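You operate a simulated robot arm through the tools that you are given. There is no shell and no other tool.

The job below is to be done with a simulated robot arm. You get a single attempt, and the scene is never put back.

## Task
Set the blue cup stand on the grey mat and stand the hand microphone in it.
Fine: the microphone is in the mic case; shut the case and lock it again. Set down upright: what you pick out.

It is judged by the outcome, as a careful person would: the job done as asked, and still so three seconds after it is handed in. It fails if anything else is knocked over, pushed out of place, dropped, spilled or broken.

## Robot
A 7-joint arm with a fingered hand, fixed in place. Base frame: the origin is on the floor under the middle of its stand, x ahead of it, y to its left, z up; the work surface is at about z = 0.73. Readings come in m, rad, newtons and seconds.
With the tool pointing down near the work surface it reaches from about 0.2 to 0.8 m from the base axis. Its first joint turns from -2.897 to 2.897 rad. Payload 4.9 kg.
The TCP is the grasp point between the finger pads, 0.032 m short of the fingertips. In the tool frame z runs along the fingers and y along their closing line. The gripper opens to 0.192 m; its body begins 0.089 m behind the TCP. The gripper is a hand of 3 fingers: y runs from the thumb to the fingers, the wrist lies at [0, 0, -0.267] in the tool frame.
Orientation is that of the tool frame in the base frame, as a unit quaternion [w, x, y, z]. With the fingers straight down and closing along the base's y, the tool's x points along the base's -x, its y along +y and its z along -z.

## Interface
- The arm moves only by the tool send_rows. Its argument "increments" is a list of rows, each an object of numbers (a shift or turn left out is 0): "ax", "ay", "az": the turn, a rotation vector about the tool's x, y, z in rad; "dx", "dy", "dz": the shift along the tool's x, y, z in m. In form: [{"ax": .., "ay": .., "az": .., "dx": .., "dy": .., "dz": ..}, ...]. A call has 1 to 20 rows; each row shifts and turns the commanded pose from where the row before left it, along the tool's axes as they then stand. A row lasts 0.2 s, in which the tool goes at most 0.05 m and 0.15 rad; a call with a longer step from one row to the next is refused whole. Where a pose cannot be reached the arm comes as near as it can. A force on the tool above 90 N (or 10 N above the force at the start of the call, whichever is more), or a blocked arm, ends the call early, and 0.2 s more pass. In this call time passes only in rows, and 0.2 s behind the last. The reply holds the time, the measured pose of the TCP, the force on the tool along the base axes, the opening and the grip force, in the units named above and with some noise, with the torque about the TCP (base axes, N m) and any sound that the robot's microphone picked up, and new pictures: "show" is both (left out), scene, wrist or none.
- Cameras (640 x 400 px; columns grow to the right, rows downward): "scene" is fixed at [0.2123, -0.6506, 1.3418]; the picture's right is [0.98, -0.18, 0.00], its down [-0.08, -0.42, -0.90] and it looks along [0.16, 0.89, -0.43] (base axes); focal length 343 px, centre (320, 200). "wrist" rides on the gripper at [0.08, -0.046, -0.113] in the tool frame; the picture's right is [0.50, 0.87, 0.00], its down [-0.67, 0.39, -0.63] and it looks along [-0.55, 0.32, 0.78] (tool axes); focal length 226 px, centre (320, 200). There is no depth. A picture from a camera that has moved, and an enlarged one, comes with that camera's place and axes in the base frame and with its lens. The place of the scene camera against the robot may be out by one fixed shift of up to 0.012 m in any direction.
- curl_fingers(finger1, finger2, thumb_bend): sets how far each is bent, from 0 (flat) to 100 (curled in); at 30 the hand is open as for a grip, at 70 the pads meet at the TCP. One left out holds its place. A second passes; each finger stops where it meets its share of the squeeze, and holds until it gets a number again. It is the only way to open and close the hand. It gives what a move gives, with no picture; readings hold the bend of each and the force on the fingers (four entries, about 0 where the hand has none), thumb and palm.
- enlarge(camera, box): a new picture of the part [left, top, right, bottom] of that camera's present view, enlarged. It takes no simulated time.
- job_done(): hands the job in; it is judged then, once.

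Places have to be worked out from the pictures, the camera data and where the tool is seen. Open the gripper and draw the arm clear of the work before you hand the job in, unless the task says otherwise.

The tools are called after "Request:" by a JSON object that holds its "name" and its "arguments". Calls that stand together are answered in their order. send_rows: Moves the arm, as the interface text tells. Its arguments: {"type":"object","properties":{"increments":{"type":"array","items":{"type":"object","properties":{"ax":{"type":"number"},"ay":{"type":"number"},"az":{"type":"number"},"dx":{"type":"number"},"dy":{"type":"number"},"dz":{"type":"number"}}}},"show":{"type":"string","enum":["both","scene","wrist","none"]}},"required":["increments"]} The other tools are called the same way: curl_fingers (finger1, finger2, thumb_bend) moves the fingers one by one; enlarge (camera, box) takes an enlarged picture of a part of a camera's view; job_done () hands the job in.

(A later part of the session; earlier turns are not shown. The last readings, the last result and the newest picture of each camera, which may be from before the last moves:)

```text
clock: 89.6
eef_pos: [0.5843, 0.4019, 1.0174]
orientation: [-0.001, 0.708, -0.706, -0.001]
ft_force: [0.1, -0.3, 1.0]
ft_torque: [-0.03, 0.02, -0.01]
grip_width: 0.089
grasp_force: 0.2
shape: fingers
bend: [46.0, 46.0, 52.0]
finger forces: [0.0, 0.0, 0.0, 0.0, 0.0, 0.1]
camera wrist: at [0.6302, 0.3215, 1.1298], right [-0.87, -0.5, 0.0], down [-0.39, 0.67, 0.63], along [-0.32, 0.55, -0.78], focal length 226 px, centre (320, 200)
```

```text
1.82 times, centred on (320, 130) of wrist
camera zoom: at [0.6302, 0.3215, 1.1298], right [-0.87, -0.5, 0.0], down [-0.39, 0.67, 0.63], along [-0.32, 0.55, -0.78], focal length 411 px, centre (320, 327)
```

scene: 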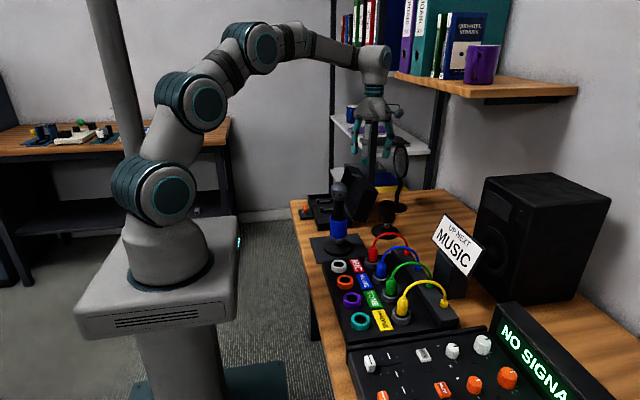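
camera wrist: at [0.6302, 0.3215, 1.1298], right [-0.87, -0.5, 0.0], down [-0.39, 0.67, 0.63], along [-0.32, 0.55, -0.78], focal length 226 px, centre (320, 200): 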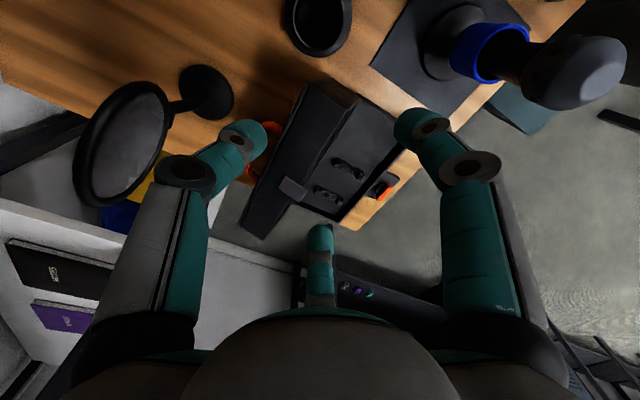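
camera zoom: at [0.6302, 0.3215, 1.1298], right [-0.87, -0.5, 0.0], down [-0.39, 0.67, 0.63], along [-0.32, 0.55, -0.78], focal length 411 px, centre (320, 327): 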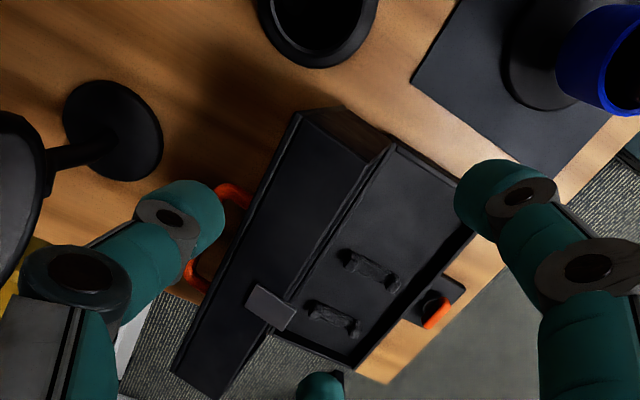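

The lid rests at ≈109°: lip at (0.565, 0.868), outer edge at (0.614, 0.861). I'll straddle its upper edge near y≈0.42, thumb behind it on the +x side, and look before going lower.

Request:
{"name": "curl_fingers", "arguments": {"finger1": 44, "finger2": 44, "thumb_bend": 46}}

Request:
{"name": "send_rows", "arguments": {"increments": [{"dx": -0.018, "dy": 0.006}, {"dz": 0.035}, {"dz": 0.035}, {"dz": 0.03}]}}

Request:
{"name": "enlarge", "arguments": {"camera": "wrist", "box": [180, 40, 460, 260]}}

Request:
{"name": "enlarge", "arguments": {"camera": "scene", "box": [320, 110, 430, 240]}}

```text
clock: 90.6
eef_pos: [0.5821, 0.4001, 1.0159]
orientation: [0.001, 0.707, -0.707, 0.0]
ft_force: [0.4, -0.4, 1.2]
ft_torque: [0.0, 0.01, 0.01]
grip_width: 0.1052
grasp_force: 0.1
shape: fingers
bend: [44.0, 44.0, 46.0]
finger forces: [0.0, 0.0, 0.0, 0.0, 0.0, 0.1]
```

```text
clock: 91.6
eef_pos: [0.5764, 0.4187, 0.9185]
orientation: [0.002, -0.707, 0.708, 0.0]
ft_force: [1.1, -0.1, 0.1]
ft_torque: [0.01, -0.03, 0.01]
grip_width: 0.1051
grasp_force: 0.0
shape: fingers
bend: [44.0, 44.0, 46.0]
finger forces: [0.1, 0.0, 0.0, 0.0, 0.0, 0.0]
camera wrist: at [0.6226, 0.3386, 1.0321], right [-0.87, -0.5, 0.0], down [-0.39, 0.67, 0.63], along [-0.32, 0.55, -0.78], focal length 226 px, centre (320, 200)
```

scene: 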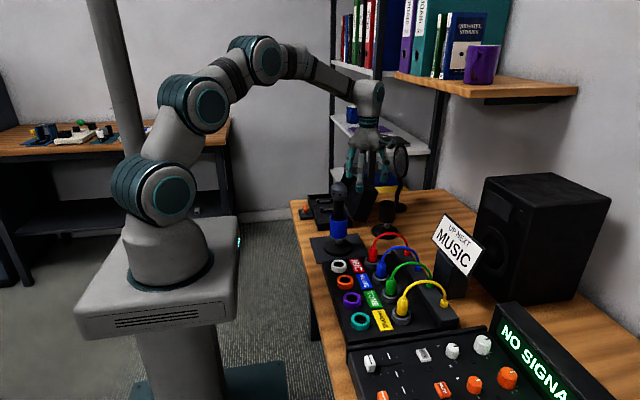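
wrist: 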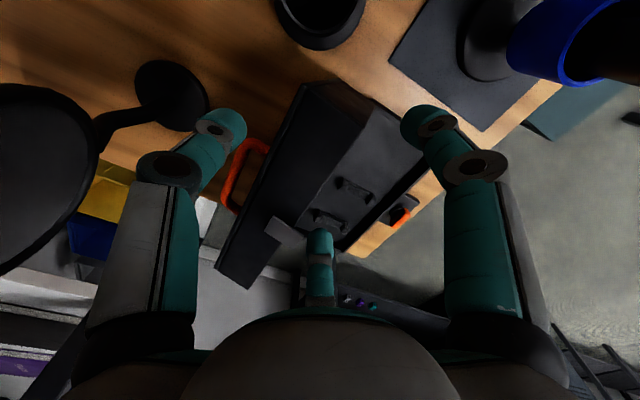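

```text
1.82 times, centred on (320, 150) of wrist
camera zoom: at [0.6226, 0.3386, 1.0321], right [-0.87, -0.5, 0.0], down [-0.39, 0.67, 0.63], along [-0.32, 0.55, -0.78], focal length 411 px, centre (320, 291)
```

zoom: 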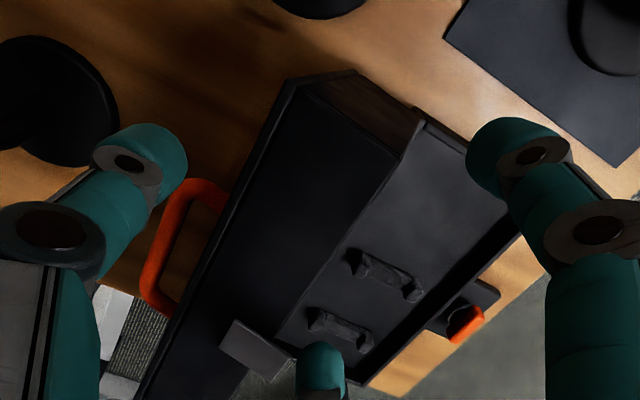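

```text
3.08 times, centred on (375, 175) of scene
camera zoom: at [0.2123, -0.6506, 1.3418], right [0.98, -0.18, 0.0], down [-0.08, -0.42, -0.9], along [0.16, 0.89, -0.43], focal length 1056 px, centre (151, 277)
```

zoom: 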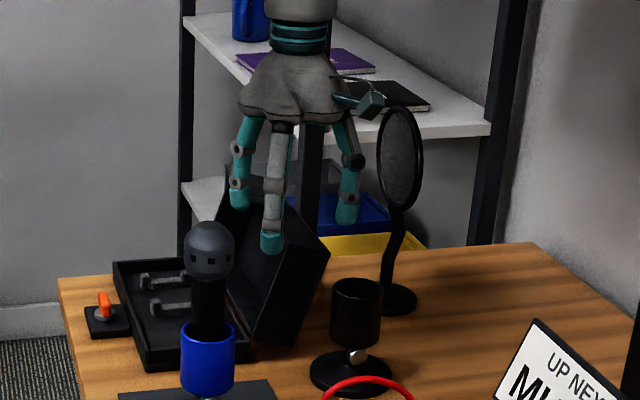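

The thumb is behind the lid's outer edge and the fingers on the inner side, all clear. I lower 35 mm and start pushing −x.

Request:
{"name": "send_rows", "arguments": {"increments": [{"dz": 0.018}, {"dz": 0.018}, {"dy": 0.006}, {"dy": 0.006}]}}

Request:
{"name": "enlarge", "arguments": {"camera": "wrist", "box": [180, 40, 460, 260]}}

Request:
{"name": "enlarge", "arguments": {"camera": "scene", "box": [320, 110, 430, 240]}}

```text
clock: 92.6
eef_pos: [0.5625, 0.4191, 0.8819]
orientation: [0.0, 0.707, -0.707, -0.001]
ft_force: [-0.8, -0.5, 0.2]
ft_torque: [0.0, 0.02, 0.01]
grip_width: 0.1051
grasp_force: 0.0
shape: fingers
bend: [44.0, 44.0, 46.0]
finger forces: [0.0, 0.0, 0.1, 0.0, 0.1, 0.0]
camera wrist: at [0.6092, 0.3393, 0.9952], right [-0.87, -0.5, 0.0], down [-0.39, 0.67, 0.63], along [-0.32, 0.55, -0.78], focal length 226 px, centre (320, 200)
```

scene: 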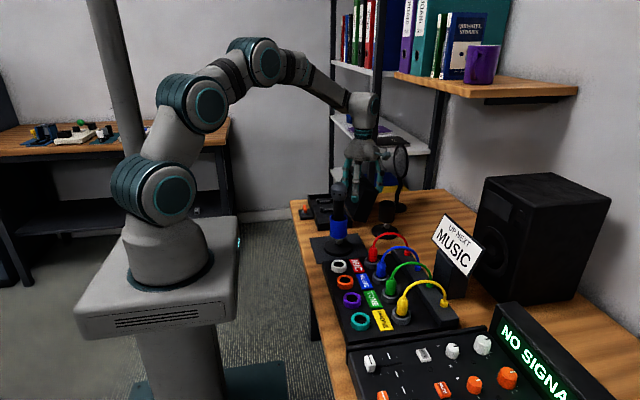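
wrist: 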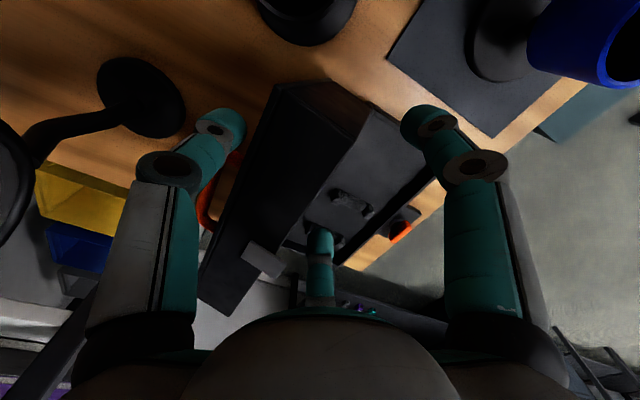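

```text
1.82 times, centred on (320, 150) of wrist
camera zoom: at [0.6092, 0.3393, 0.9952], right [-0.87, -0.5, 0.0], down [-0.39, 0.67, 0.63], along [-0.32, 0.55, -0.78], focal length 411 px, centre (320, 291)
```

zoom: 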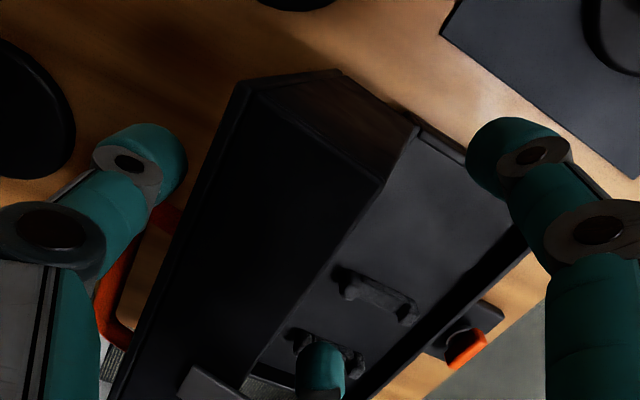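

```text
3.08 times, centred on (375, 175) of scene
camera zoom: at [0.2123, -0.6506, 1.3418], right [0.98, -0.18, 0.0], down [-0.08, -0.42, -0.9], along [0.16, 0.89, -0.43], focal length 1056 px, centre (151, 277)
```

zoom: 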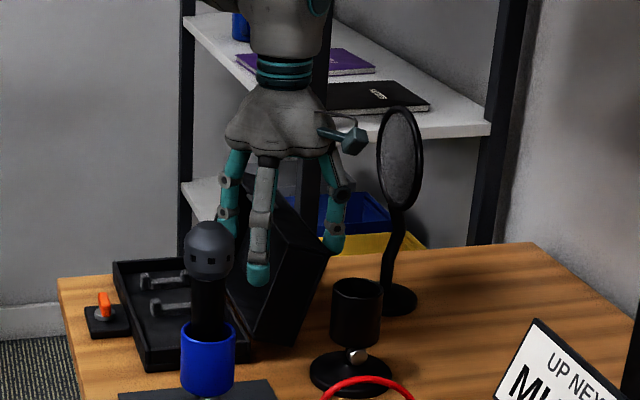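

Thumb is about to touch the lid's outer face. I push −x in 1 cm steps and monitor the force.

Request:
{"name": "send_rows", "arguments": {"increments": [{"dy": 0.01}, {"dy": 0.01}, {"dy": 0.01}], "show": "scene"}}

Request:
{"name": "enlarge", "arguments": {"camera": "scene", "box": [310, 120, 420, 240]}}

```text
clock: 93.4
eef_pos: [0.5332, 0.418, 0.8839]
orientation: [0.0, 0.708, -0.707, 0.0]
ft_force: [7.9, 0.9, 4.4]
ft_torque: [0.01, -0.41, 0.07]
grip_width: 0.1136
grasp_force: 3.6
shape: fingers
bend: [44.0, 44.0, 43.0]
finger forces: [0.0, 0.1, 0.1, 0.0, 7.4, 0.1]
```

scene: 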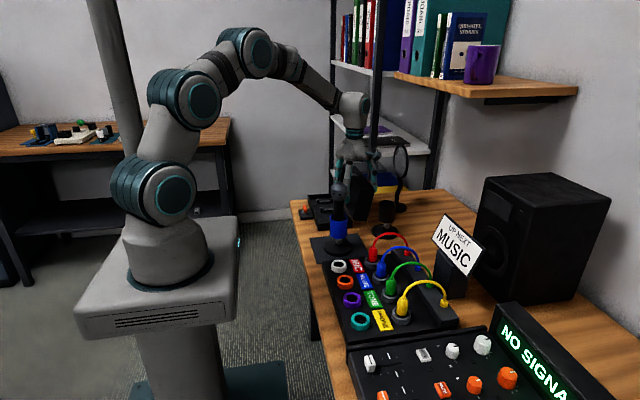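

```text
3.33 times, centred on (365, 180) of scene
camera zoom: at [0.2123, -0.6506, 1.3418], right [0.98, -0.18, 0.0], down [-0.08, -0.42, -0.9], along [0.16, 0.89, -0.43], focal length 1144 px, centre (170, 267)
```

zoom: 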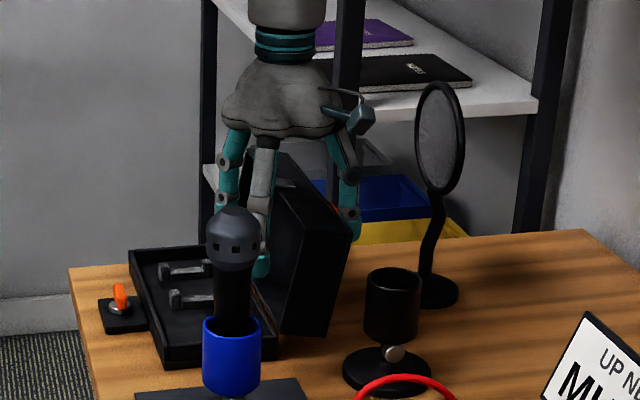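

The lid is turning (≈7 N) and the case hasn't shifted. I continue the push.

Request:
{"name": "send_rows", "arguments": {"increments": [{"dy": 0.008}, {"dy": 0.008}, {"dy": 0.008}], "show": "scene"}}

Request:
{"name": "enlarge", "arguments": {"camera": "scene", "box": [310, 120, 420, 240]}}

```text
clock: 94.2
eef_pos: [0.511, 0.4194, 0.8874]
orientation: [0.004, -0.707, 0.708, -0.001]
ft_force: [14.7, -5.8, 26.1]
ft_torque: [-0.05, -1.97, -0.37]
grip_width: 0.12
grasp_force: 12.4
shape: fingers
bend: [44.0, 44.0, 41.0]
finger forces: [0.0, 0.1, 0.0, 0.0, 24.0, 0.1]
```

scene: 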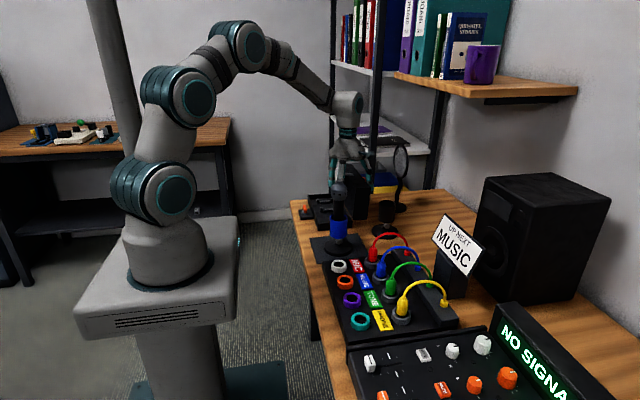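

```text
3.33 times, centred on (365, 180) of scene
camera zoom: at [0.2123, -0.6506, 1.3418], right [0.98, -0.18, 0.0], down [-0.08, -0.42, -0.9], along [0.16, 0.89, -0.43], focal length 1144 px, centre (170, 267)
```

zoom: 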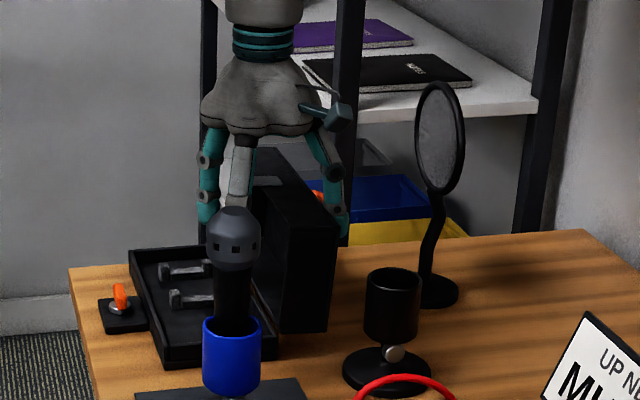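

The thumb is dragging on the rising lid edge (Fz +26 N) since I didn't follow the arc. I raise to relieve it, then continue along the arc.

Request:
{"name": "send_rows", "arguments": {"increments": [{"dz": -0.006}, {"dz": -0.006}], "show": "none"}}

```text
clock: 94.8
eef_pos: [0.5067, 0.4157, 0.8917]
orientation: [0.005, 0.707, -0.707, -0.001]
ft_force: [2.1, 0.7, -1.6]
ft_torque: [0.02, 0.04, 0.01]
grip_width: 0.1095
grasp_force: 1.5
shape: fingers
bend: [44.0, 44.0, 45.0]
finger forces: [0.1, 0.0, 0.0, 0.0, 2.5, 0.0]
```

Request:
{"name": "send_rows", "arguments": {"increments": [{"dy": 0.007, "dz": -0.0025}, {"dy": 0.007, "dz": -0.0015}], "show": "scene"}}

Request:
{"name": "enlarge", "arguments": {"camera": "scene", "box": [310, 120, 420, 240]}}

Request:
{"name": "enlarge", "arguments": {"camera": "wrist", "box": [140, 40, 420, 260]}}

```text
clock: 95.4
eef_pos: [0.4947, 0.4184, 0.8994]
orientation: [0.001, 0.708, -0.706, 0.0]
ft_force: [2.2, -0.9, 0.0]
ft_torque: [0.01, -0.08, -0.06]
grip_width: 0.1087
grasp_force: 1.5
shape: fingers
bend: [44.0, 44.0, 45.0]
finger forces: [0.1, 0.0, 0.0, 0.0, 2.2, 0.0]
```

scene: 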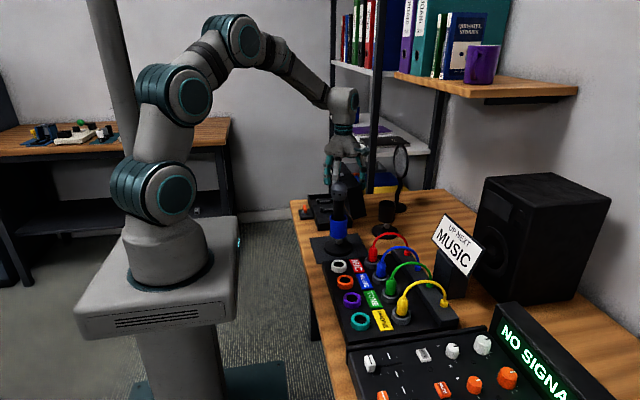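

```text
3.33 times, centred on (365, 180) of scene
camera zoom: at [0.2123, -0.6506, 1.3418], right [0.98, -0.18, 0.0], down [-0.08, -0.42, -0.9], along [0.16, 0.89, -0.43], focal length 1144 px, centre (170, 267)
```

zoom: 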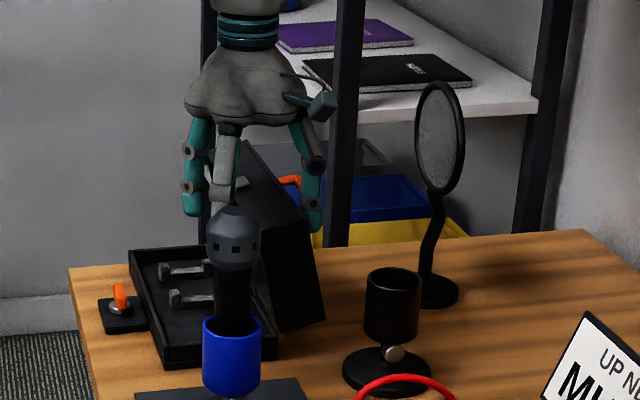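

```text
1.82 times, centred on (280, 150) of wrist
camera zoom: at [0.5412, 0.3392, 1.0119], right [-0.87, -0.5, 0.0], down [-0.39, 0.67, 0.63], along [-0.32, 0.55, -0.78], focal length 411 px, centre (393, 291)
```

zoom: 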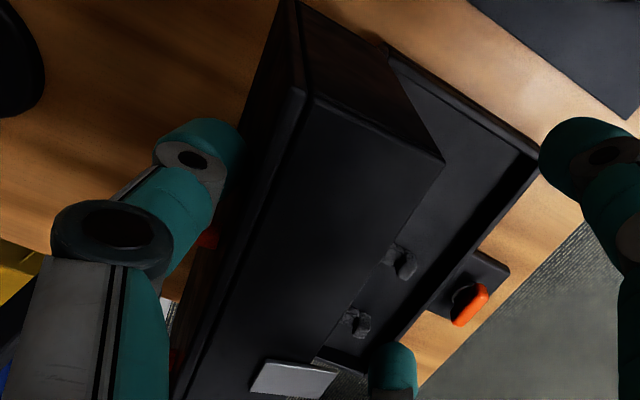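

Lid is about at 85° with only ~2 N. I continue following the arc.

Request:
{"name": "send_rows", "arguments": {"increments": [{"dy": 0.007, "dz": -0.0015}, {"dy": 0.007, "dz": -0.001}], "show": "none"}}

Request:
{"name": "send_rows", "arguments": {"increments": [{"dy": 0.007, "dz": -0.0005}], "show": "none"}}

Request:
{"name": "enlarge", "arguments": {"camera": "scene", "box": [310, 120, 420, 240]}}

Request:
{"name": "enlarge", "arguments": {"camera": "wrist", "box": [140, 40, 420, 260]}}

```text
clock: 96.0
eef_pos: [0.4819, 0.419, 0.9021]
orientation: [0.0, -0.707, 0.707, 0.001]
ft_force: [1.5, -0.1, 1.3]
ft_torque: [0.02, -0.14, -0.01]
grip_width: 0.1081
grasp_force: 1.4
shape: fingers
bend: [44.0, 44.0, 45.0]
finger forces: [0.1, 0.0, 0.0, 0.0, 2.1, 0.0]
```

```text
clock: 96.4
eef_pos: [0.4732, 0.4191, 0.9028]
orientation: [0.001, -0.707, 0.707, 0.0]
ft_force: [1.3, -1.7, 1.1]
ft_torque: [-0.05, -0.11, -0.06]
grip_width: 0.1079
grasp_force: 1.4
shape: fingers
bend: [44.0, 44.0, 45.0]
finger forces: [0.0, 0.1, 0.0, 0.1, 2.1, 0.0]
```

```text
3.33 times, centred on (365, 180) of scene
camera zoom: at [0.2123, -0.6506, 1.3418], right [0.98, -0.18, 0.0], down [-0.08, -0.42, -0.9], along [0.16, 0.89, -0.43], focal length 1144 px, centre (170, 267)
```

zoom: 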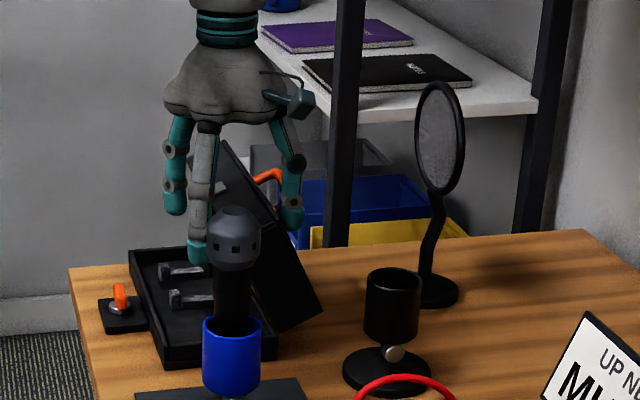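

```text
1.82 times, centred on (280, 150) of wrist
camera zoom: at [0.5205, 0.3394, 1.0153], right [-0.87, -0.5, 0.0], down [-0.39, 0.67, 0.63], along [-0.32, 0.55, -0.78], focal length 411 px, centre (393, 291)
```

zoom: 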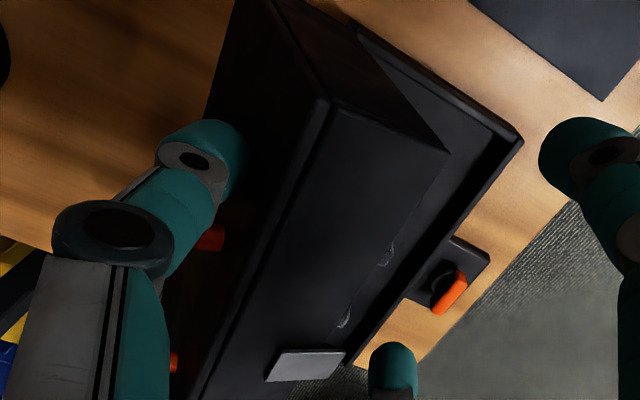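

The lid holds by friction at ≈64° (corner at (0.520, 0.893)). I push it a bit further, to ~48°, where re-gripping the handle is easier.

Request:
{"name": "send_rows", "arguments": {"increments": [{"dy": 0.007}, {"dy": 0.007, "dz": 0.0005}], "show": "none"}}

Request:
{"name": "send_rows", "arguments": {"increments": [{"dy": 0.007, "dz": 0.001}, {"dy": 0.006, "dz": 0.0015}], "show": "none"}}

Request:
{"name": "enlarge", "arguments": {"camera": "scene", "box": [310, 120, 420, 240]}}

Request:
{"name": "enlarge", "arguments": {"camera": "wrist", "box": [140, 40, 420, 260]}}

```text
clock: 97.0
eef_pos: [0.4598, 0.4186, 0.9023]
orientation: [0.0, 0.707, -0.707, 0.001]
ft_force: [1.0, 0.3, 2.0]
ft_torque: [-0.03, -0.18, -0.03]
grip_width: 0.1072
grasp_force: 1.7
shape: fingers
bend: [44.0, 44.0, 45.0]
finger forces: [0.1, 0.1, 0.0, 0.0, 2.2, 0.0]
```

```text
clock: 97.6
eef_pos: [0.4474, 0.4197, 0.8991]
orientation: [0.0, -0.707, 0.707, 0.001]
ft_force: [0.0, 0.1, 3.0]
ft_torque: [0.01, -0.17, 0.01]
grip_width: 0.1065
grasp_force: 1.0
shape: fingers
bend: [44.0, 44.0, 46.0]
finger forces: [0.0, 0.1, 0.1, 0.0, 2.0, 0.1]
```

```text
3.33 times, centred on (365, 180) of scene
camera zoom: at [0.2123, -0.6506, 1.3418], right [0.98, -0.18, 0.0], down [-0.08, -0.42, -0.9], along [0.16, 0.89, -0.43], focal length 1144 px, centre (170, 267)
```

zoom: 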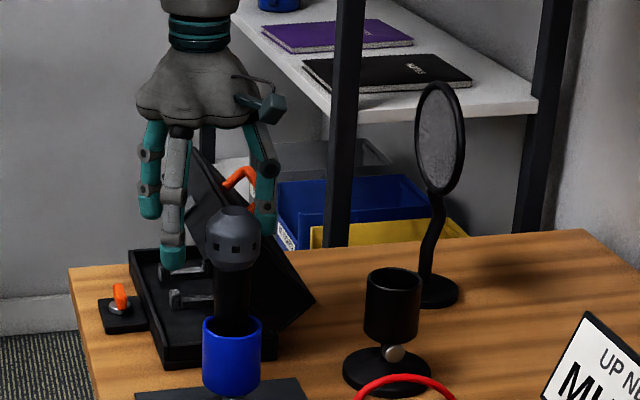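

```text
1.82 times, centred on (280, 150) of wrist
camera zoom: at [0.4934, 0.3396, 1.0124], right [-0.87, -0.5, 0.0], down [-0.39, 0.67, 0.63], along [-0.32, 0.55, -0.78], focal length 411 px, centre (393, 291)
```

zoom: 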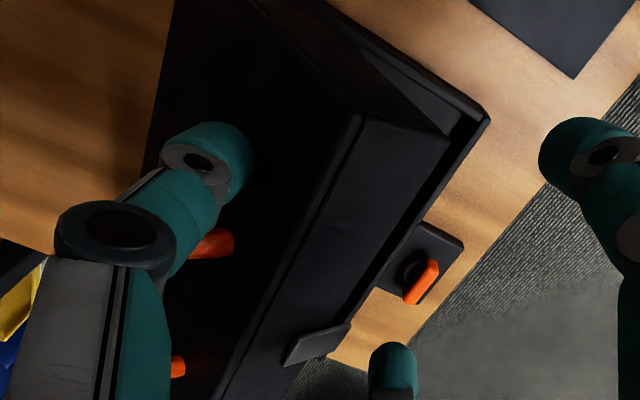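

The lid holds by itself thanks to hinge friction (thumb still needs ~2 N), so I can push it all the way down gently. I continue with the thumb along the closing arc to ~30°.

Request:
{"name": "send_rows", "arguments": {"increments": [{"dy": 0.0076, "dz": 0.0013}, {"dy": 0.0074, "dz": 0.0019}, {"dy": 0.0088, "dz": 0.003}, {"dy": 0.0084, "dz": 0.0034}], "show": "scene"}}

Request:
{"name": "enlarge", "arguments": {"camera": "scene", "box": [290, 120, 400, 240]}}

Request:
{"name": "enlarge", "arguments": {"camera": "wrist", "box": [140, 40, 420, 260]}}

```text
clock: 98.6
eef_pos: [0.414, 0.4173, 0.8895]
orientation: [0.0, 0.707, -0.707, 0.001]
ft_force: [0.0, 0.2, 0.5]
ft_torque: [0.04, -0.04, 0.03]
grip_width: 0.1059
grasp_force: 0.2
shape: fingers
bend: [44.0, 44.0, 46.0]
finger forces: [0.1, 0.0, 0.0, 0.0, 0.7, 0.0]
```

scene: 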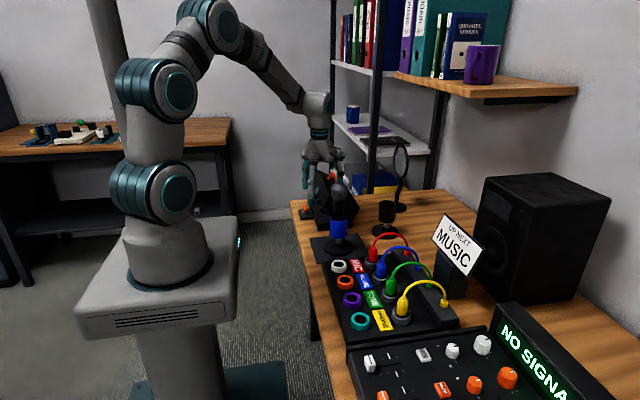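

```text
3.33 times, centred on (345, 180) of scene
camera zoom: at [0.2123, -0.6506, 1.3418], right [0.98, -0.18, 0.0], down [-0.08, -0.42, -0.9], along [0.16, 0.89, -0.43], focal length 1144 px, centre (237, 267)
```

zoom: 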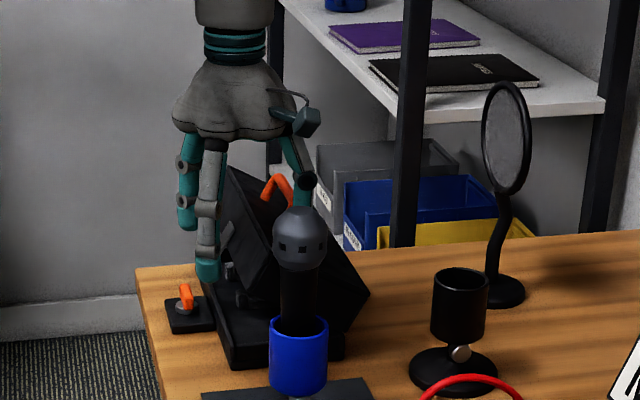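

```text
1.82 times, centred on (280, 150) of wrist
camera zoom: at [0.4623, 0.3384, 1.0019], right [-0.87, -0.5, 0.0], down [-0.39, 0.67, 0.63], along [-0.32, 0.55, -0.78], focal length 411 px, centre (393, 291)
```

zoom: 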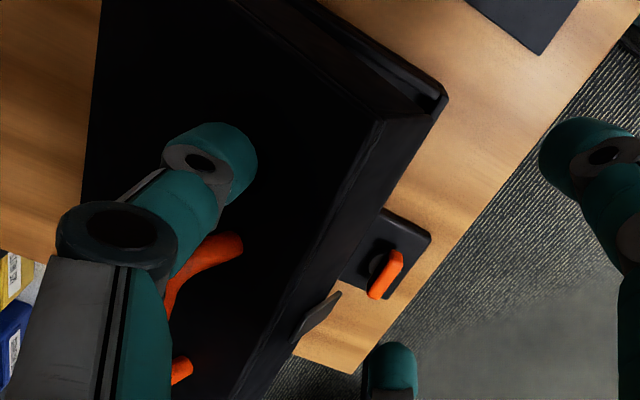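

Lid is at ~30°, closing smoothly. I continue along the arc.

Request:
{"name": "send_rows", "arguments": {"increments": [{"dy": 0.0084, "dz": 0.0042}, {"dy": 0.0083, "dz": 0.0047}, {"dy": 0.0075, "dz": 0.0055}], "show": "scene"}}

Request:
{"name": "enlarge", "arguments": {"camera": "scene", "box": [290, 120, 400, 240]}}

Request:
{"name": "enlarge", "arguments": {"camera": "wrist", "box": [140, 40, 420, 260]}}

```text
clock: 99.4
eef_pos: [0.3911, 0.4175, 0.8754]
orientation: [0.0, -0.707, 0.707, 0.0]
ft_force: [-0.1, -0.2, -0.3]
ft_torque: [0.01, -0.01, 0.02]
grip_width: 0.106
grasp_force: 0.0
shape: fingers
bend: [44.0, 44.0, 46.0]
finger forces: [0.0, 0.0, 0.0, 0.0, 0.0, 0.1]
```

scene: 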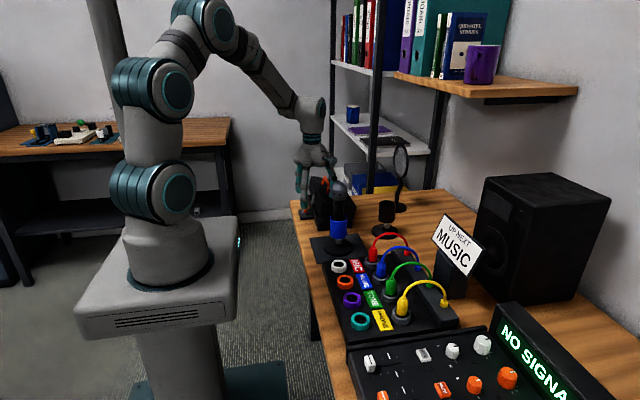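

```text
3.33 times, centred on (345, 180) of scene
camera zoom: at [0.2123, -0.6506, 1.3418], right [0.98, -0.18, 0.0], down [-0.08, -0.42, -0.9], along [0.16, 0.89, -0.43], focal length 1144 px, centre (237, 267)
```

zoom: 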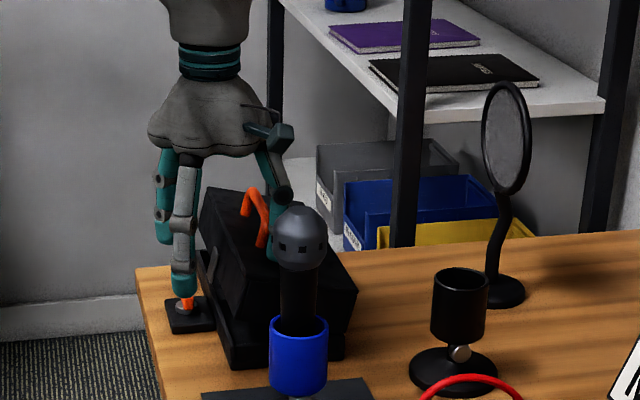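

```text
1.82 times, centred on (280, 150) of wrist
camera zoom: at [0.4378, 0.3384, 0.9877], right [-0.87, -0.5, 0.0], down [-0.39, 0.67, 0.63], along [-0.32, 0.55, -0.78], focal length 411 px, centre (393, 291)
```

zoom: 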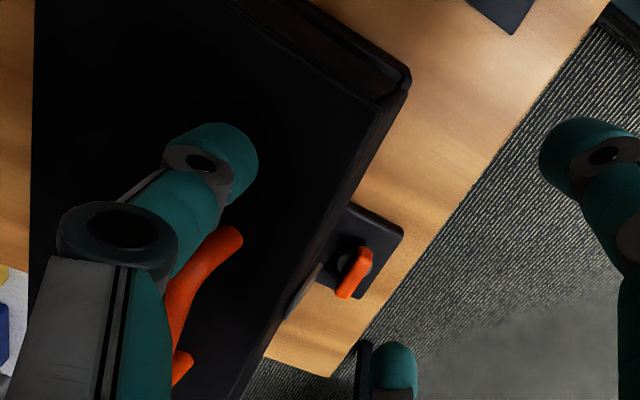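

Lid is almost shut. I continue the last part and press lightly on top.

Request:
{"name": "send_rows", "arguments": {"increments": [{"dy": 0.007, "dz": 0.0063}, {"dy": 0.0062, "dz": 0.0067}, {"dy": 0.0058, "dz": 0.0072}], "show": "scene"}}

Request:
{"name": "enlarge", "arguments": {"camera": "scene", "box": [290, 140, 380, 240]}}

Request:
{"name": "enlarge", "arguments": {"camera": "wrist", "box": [140, 40, 420, 260]}}

```text
clock: 100.2
eef_pos: [0.3715, 0.4197, 0.8566]
orientation: [-0.001, -0.707, 0.707, 0.0]
ft_force: [0.5, -0.7, 0.0]
ft_torque: [0.0, -0.05, 0.0]
grip_width: 0.1059
grasp_force: 0.3
shape: fingers
bend: [44.0, 44.0, 46.0]
finger forces: [0.0, 0.1, 0.0, 0.0, 0.8, 0.1]
```

scene: 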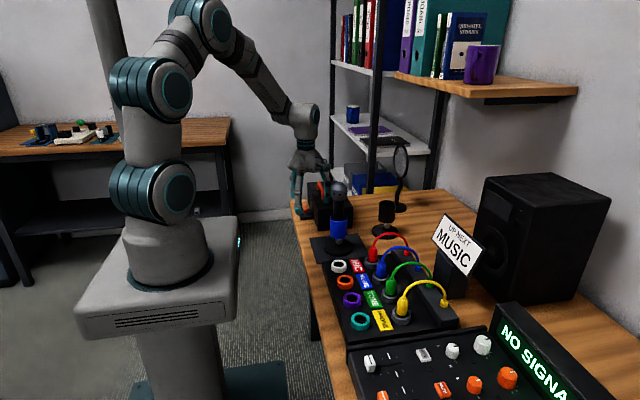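

```text
4.00 times, centred on (335, 190) of scene
camera zoom: at [0.2123, -0.6506, 1.3418], right [0.98, -0.18, 0.0], down [-0.08, -0.42, -0.9], along [0.16, 0.89, -0.43], focal length 1373 px, centre (260, 240)
```

zoom: 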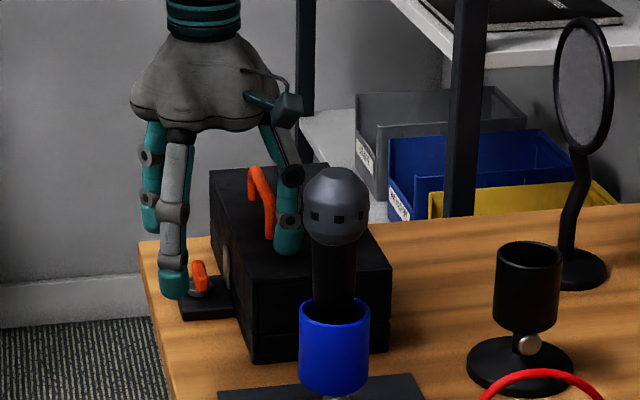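

```text
1.82 times, centred on (280, 150) of wrist
camera zoom: at [0.4183, 0.3394, 0.9688], right [-0.87, -0.5, 0.0], down [-0.39, 0.67, 0.63], along [-0.32, 0.55, -0.78], focal length 411 px, centre (393, 291)
```

zoom: 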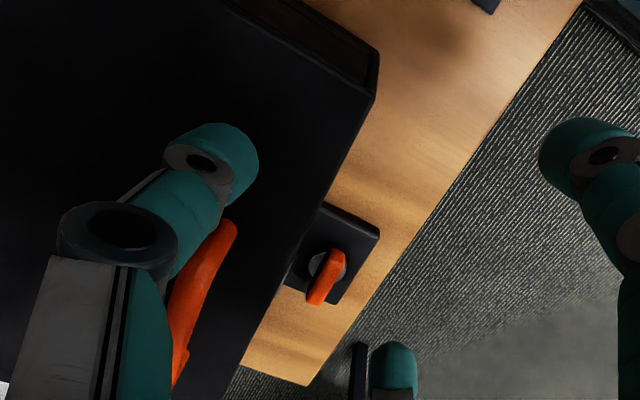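

The lid looks shut. I press down a few millimetres to confirm it's fully seated.

Request:
{"name": "send_rows", "arguments": {"increments": [{"dz": 0.003}, {"dz": 0.003}], "show": "none"}}

```text
clock: 100.8
eef_pos: [0.374, 0.4218, 0.8558]
orientation: [-0.005, 0.708, -0.706, 0.0]
ft_force: [-3.9, -8.8, 42.8]
ft_torque: [-0.42, -2.96, -0.68]
grip_width: 0.105
grasp_force: 21.7
shape: fingers
bend: [44.0, 44.0, 45.0]
finger forces: [0.1, 0.0, 0.1, 0.1, 43.5, 0.0]
```

Solid contact at 43 N with no further travel — the lid is fully shut. I back off and rise.

Request:
{"name": "send_rows", "arguments": {"increments": [{"dz": -0.008}, {"dz": -0.03}, {"dz": -0.04}, {"dz": -0.03}]}}

Request:
{"name": "enlarge", "arguments": {"camera": "scene", "box": [285, 150, 375, 245]}}

Request:
{"name": "enlarge", "arguments": {"camera": "wrist", "box": [180, 40, 420, 240]}}

```text
clock: 101.8
eef_pos: [0.3705, 0.4185, 0.9579]
orientation: [0.001, 0.707, -0.707, 0.0]
ft_force: [-0.2, -0.5, 0.0]
ft_torque: [-0.01, -0.02, 0.03]
grip_width: 0.1056
grasp_force: 0.1
shape: fingers
bend: [44.0, 44.0, 46.0]
finger forces: [0.0, 0.0, 0.0, 0.1, 0.0, 0.0]
camera wrist: at [0.4171, 0.3382, 1.0693], right [-0.87, -0.5, 0.0], down [-0.39, 0.67, 0.63], along [-0.32, 0.55, -0.78], focal length 226 px, centre (320, 200)
```

scene: 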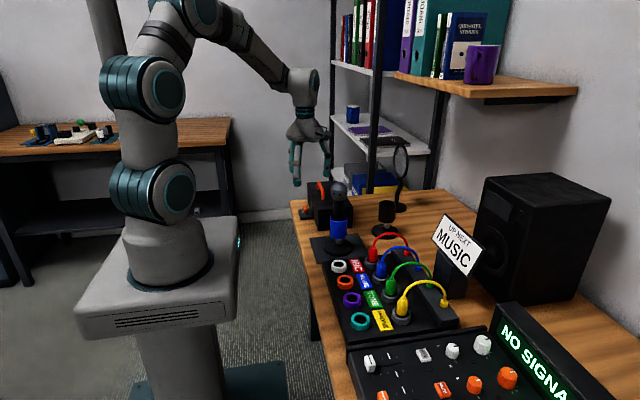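
wrist: 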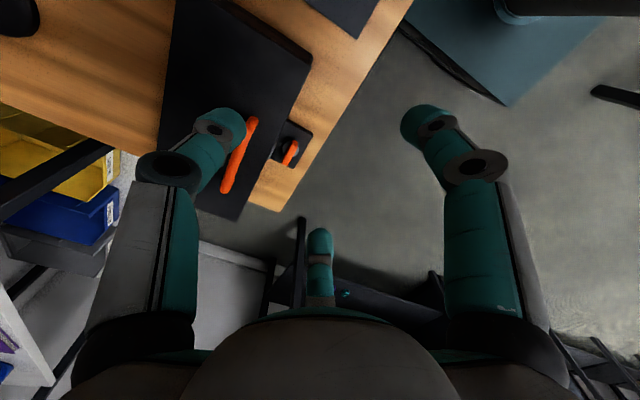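

```text
4.21 times, centred on (330, 198) of scene
camera zoom: at [0.2123, -0.6506, 1.3418], right [0.98, -0.18, 0.0], down [-0.08, -0.42, -0.9], along [0.16, 0.89, -0.43], focal length 1445 px, centre (278, 210)
```

zoom: 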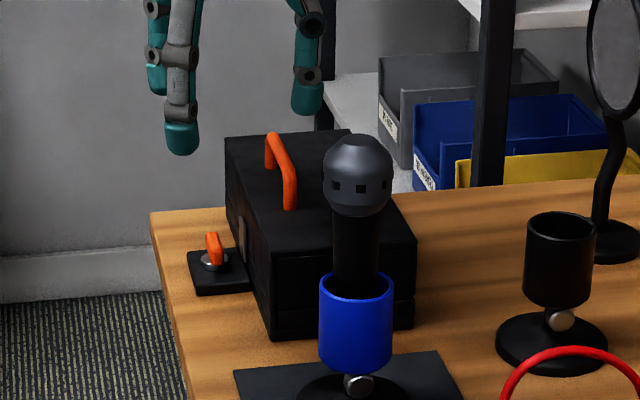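

```text
2.00 times, centred on (300, 140) of wrist
camera zoom: at [0.4171, 0.3382, 1.0693], right [-0.87, -0.5, 0.0], down [-0.39, 0.67, 0.63], along [-0.32, 0.55, -0.78], focal length 452 px, centre (360, 320)
```

zoom: 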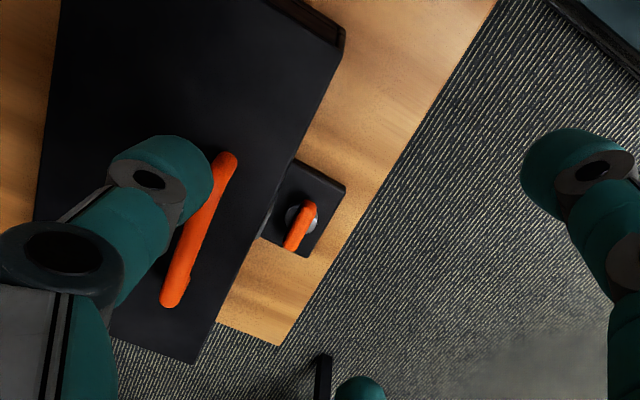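

The case is shut, the mic is standing. Now the lock: I make the same thumb poker as before and position it on the −x side of the lever's −y end.

Request:
{"name": "curl_fingers", "arguments": {"finger1": 100, "finger2": 100, "thumb_bend": 45}}

Request:
{"name": "send_rows", "arguments": {"increments": [{"dx": -0.0218, "dy": 0.0298, "dz": 0.005}, {"dx": -0.0218, "dy": 0.0298, "dz": 0.005}, {"dx": -0.0219, "dy": 0.0299, "dz": 0.005}, {"dz": 0.03}, {"dz": 0.035}, {"dz": 0.035}]}}

Request:
{"name": "enlarge", "arguments": {"camera": "wrist", "box": [120, 20, 320, 200]}}

Request:
{"name": "enlarge", "arguments": {"camera": "scene", "box": [270, 160, 350, 240]}}

```text
clock: 102.8
eef_pos: [0.371, 0.4169, 0.957]
orientation: [0.0, -0.707, 0.707, 0.0]
ft_force: [-0.9, -0.8, 0.4]
ft_torque: [0.0, 0.02, -0.01]
grip_width: 0.0535
grasp_force: 0.0
shape: fingers
bend: [75.0, 75.0, 45.0]
finger forces: [0.0, 0.0, 0.1, 0.0, 0.0, 0.0]
```

```text
clock: 104.2
eef_pos: [0.2824, 0.4856, 0.8425]
orientation: [-0.001, 0.707, -0.707, -0.001]
ft_force: [0.5, 0.2, -0.2]
ft_torque: [-0.01, 0.0, -0.04]
grip_width: 0.0533
grasp_force: 0.0
shape: fingers
bend: [75.0, 75.0, 45.0]
finger forces: [0.0, 0.0, 0.0, 0.1, 0.1, 0.0]
camera wrist: at [0.329, 0.4062, 0.9546], right [-0.87, -0.5, 0.0], down [-0.39, 0.67, 0.63], along [-0.32, 0.55, -0.77], focal length 226 px, centre (320, 200)
```

scene: 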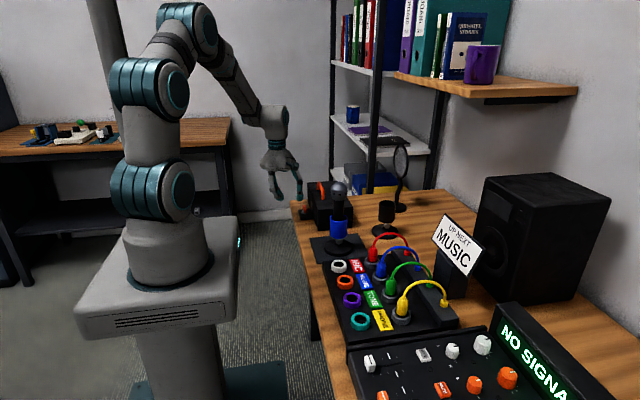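
wrist: 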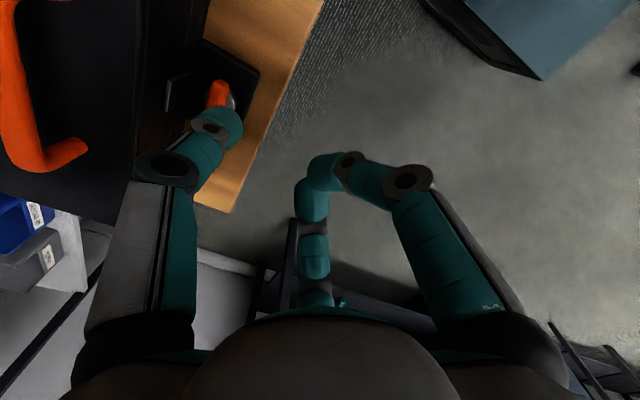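

```text
2.22 times, centred on (220, 110) of wrist
camera zoom: at [0.329, 0.4062, 0.9546], right [-0.87, -0.5, 0.0], down [-0.39, 0.67, 0.63], along [-0.32, 0.55, -0.77], focal length 502 px, centre (542, 400)
```

zoom: 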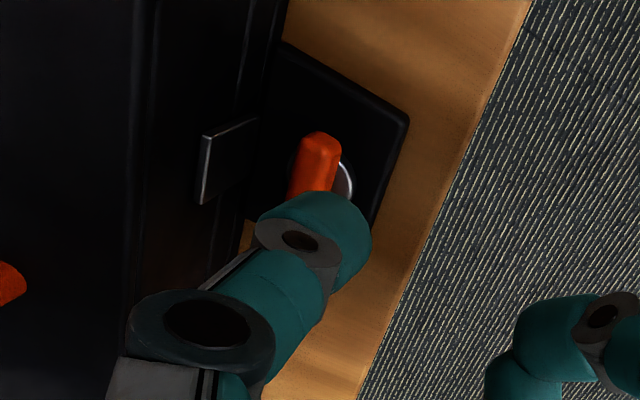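

```text
5.00 times, centred on (310, 200) of scene
camera zoom: at [0.2123, -0.6506, 1.3418], right [0.98, -0.18, 0.0], down [-0.08, -0.42, -0.9], along [0.16, 0.89, -0.43], focal length 1716 px, centre (370, 200)
```

zoom: 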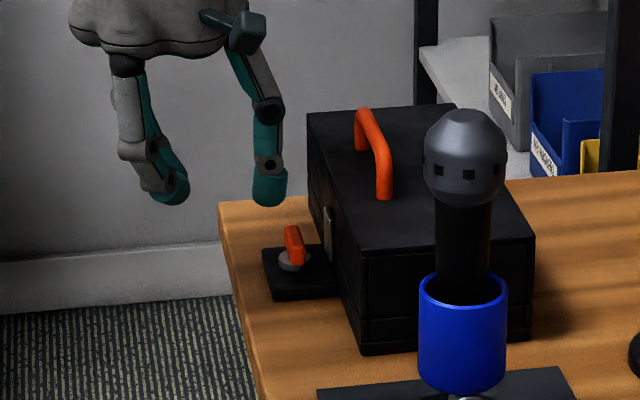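

Thumb is near the lever's −x side; I give it 8 mm more margin and descend to lever height.

Request:
{"name": "send_rows", "arguments": {"increments": [{"dy": 0.008}, {"dz": 0.025}, {"dz": 0.022}]}}

Request:
{"name": "enlarge", "arguments": {"camera": "wrist", "box": [120, 20, 320, 200]}}

Request:
{"name": "enlarge", "arguments": {"camera": "scene", "box": [270, 160, 350, 240]}}

```text
clock: 105.0
eef_pos: [0.2736, 0.4826, 0.796]
orientation: [0.001, -0.707, 0.707, 0.0]
ft_force: [0.5, -0.2, 1.2]
ft_torque: [0.03, -0.01, 0.0]
grip_width: 0.0533
grasp_force: 0.0
shape: fingers
bend: [75.0, 75.0, 45.0]
finger forces: [0.0, 0.1, 0.0, 0.0, 0.0, 0.0]
camera wrist: at [0.3213, 0.4038, 0.9084], right [-0.87, -0.5, 0.0], down [-0.39, 0.67, 0.63], along [-0.32, 0.55, -0.78], focal length 226 px, centre (320, 200)
```

scene: 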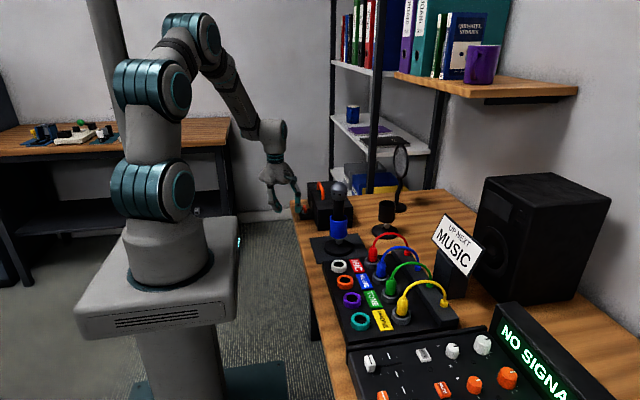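
wrist: 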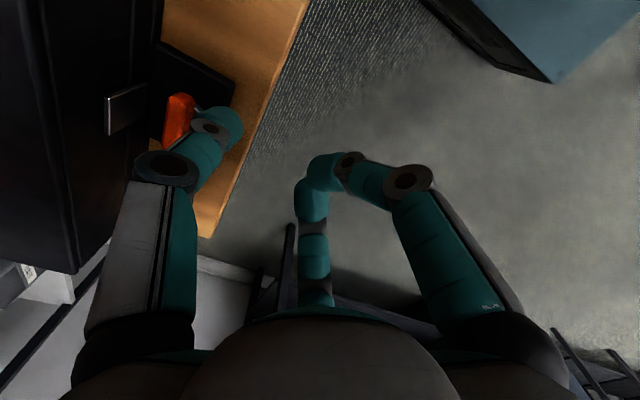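

```text
2.22 times, centred on (220, 110) of wrist
camera zoom: at [0.3213, 0.4038, 0.9084], right [-0.87, -0.5, 0.0], down [-0.39, 0.67, 0.63], along [-0.32, 0.55, -0.78], focal length 502 px, centre (542, 400)
```

zoom: 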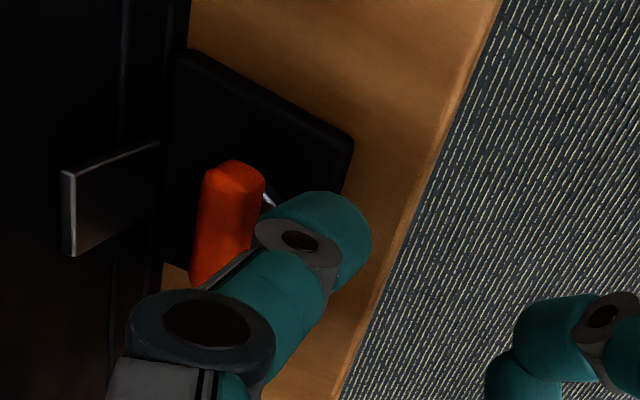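

```text
5.00 times, centred on (310, 200) of scene
camera zoom: at [0.2123, -0.6506, 1.3418], right [0.98, -0.18, 0.0], down [-0.08, -0.42, -0.9], along [0.16, 0.89, -0.43], focal length 1716 px, centre (370, 200)
```

zoom: 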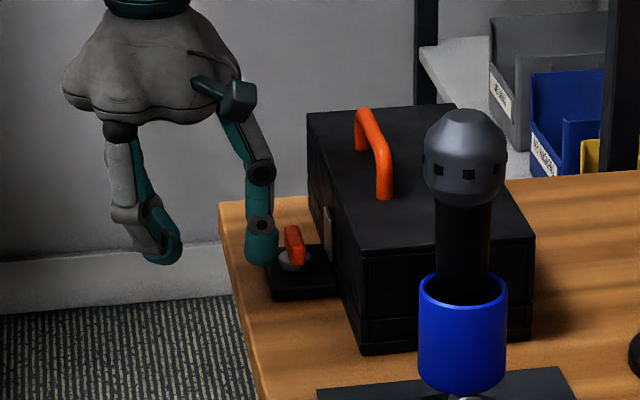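

Aligned beside the lever's −y end. I push +x until contact and start rotating it back.

Request:
{"name": "send_rows", "arguments": {"increments": [{"dy": -0.006}, {"dy": -0.005}, {"dy": -0.004, "dx": 0.001}, {"dy": -0.004, "dx": 0.001}], "show": "wrist"}}

Request:
{"name": "enlarge", "arguments": {"camera": "wrist", "box": [120, 20, 320, 200]}}

```text
clock: 106.0
eef_pos: [0.2941, 0.4813, 0.7939]
orientation: [0.0, -0.707, 0.707, 0.0]
ft_force: [-1.6, 0.1, 0.9]
ft_torque: [-0.01, -0.02, -0.02]
grip_width: 0.0516
grasp_force: 0.8
shape: fingers
bend: [75.0, 75.0, 46.0]
finger forces: [0.0, 0.1, 0.0, 0.0, 1.9, 0.0]
camera wrist: at [0.3402, 0.4021, 0.9077], right [-0.87, -0.5, 0.0], down [-0.39, 0.67, 0.63], along [-0.32, 0.55, -0.78], focal length 226 px, centre (320, 200)
```

wrist: 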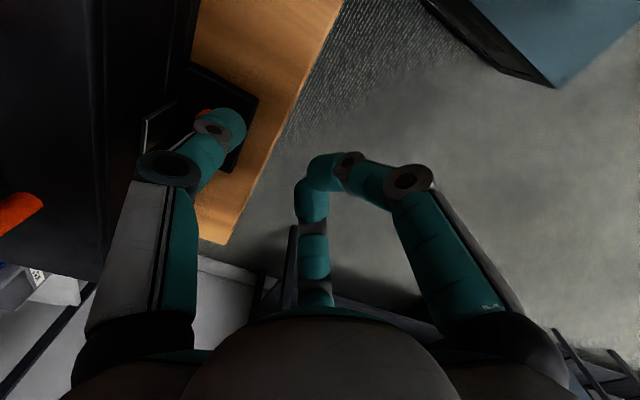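

```text
2.22 times, centred on (220, 110) of wrist
camera zoom: at [0.3402, 0.4021, 0.9077], right [-0.87, -0.5, 0.0], down [-0.39, 0.67, 0.63], along [-0.32, 0.55, -0.78], focal length 502 px, centre (542, 400)
```

zoom: 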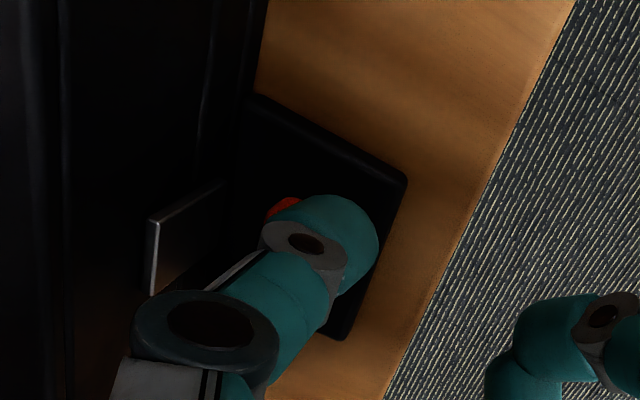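

Contact with ~1.9 N. I continue pushing.

Request:
{"name": "send_rows", "arguments": {"increments": [{"dy": -0.004, "dx": 0.001}, {"dy": -0.004, "dx": 0.001}], "show": "none"}}

Request:
{"name": "enlarge", "arguments": {"camera": "wrist", "box": [120, 20, 320, 200]}}

Request:
{"name": "enlarge", "arguments": {"camera": "scene", "box": [280, 180, 340, 240]}}

```text
clock: 106.6
eef_pos: [0.3013, 0.4792, 0.7955]
orientation: [0.001, 0.707, -0.707, 0.001]
ft_force: [-0.9, -0.7, -0.7]
ft_torque: [-0.01, 0.05, -0.01]
grip_width: 0.0525
grasp_force: 0.1
shape: fingers
bend: [75.0, 75.0, 45.0]
finger forces: [0.1, 0.0, 0.0, 0.1, 0.7, 0.0]
```

```text
2.22 times, centred on (220, 110) of wrist
camera zoom: at [0.3482, 0.4001, 0.9076], right [-0.87, -0.5, 0.0], down [-0.39, 0.67, 0.63], along [-0.32, 0.55, -0.78], focal length 502 px, centre (542, 400)
```

zoom: 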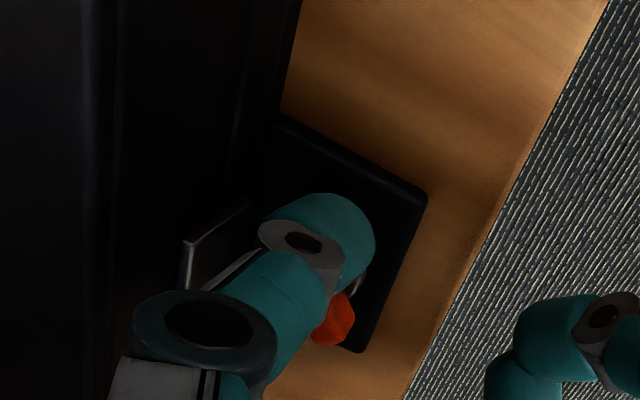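

```text
6.67 times, centred on (310, 210) of scene
camera zoom: at [0.2123, -0.6506, 1.3418], right [0.98, -0.18, 0.0], down [-0.08, -0.42, -0.9], along [0.16, 0.89, -0.43], focal length 2288 px, centre (387, 133)
```

zoom: 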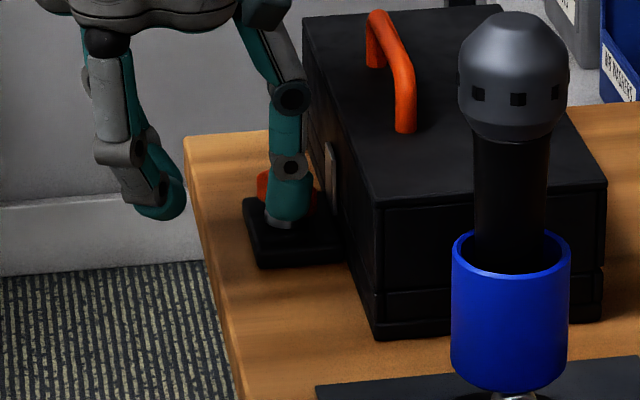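

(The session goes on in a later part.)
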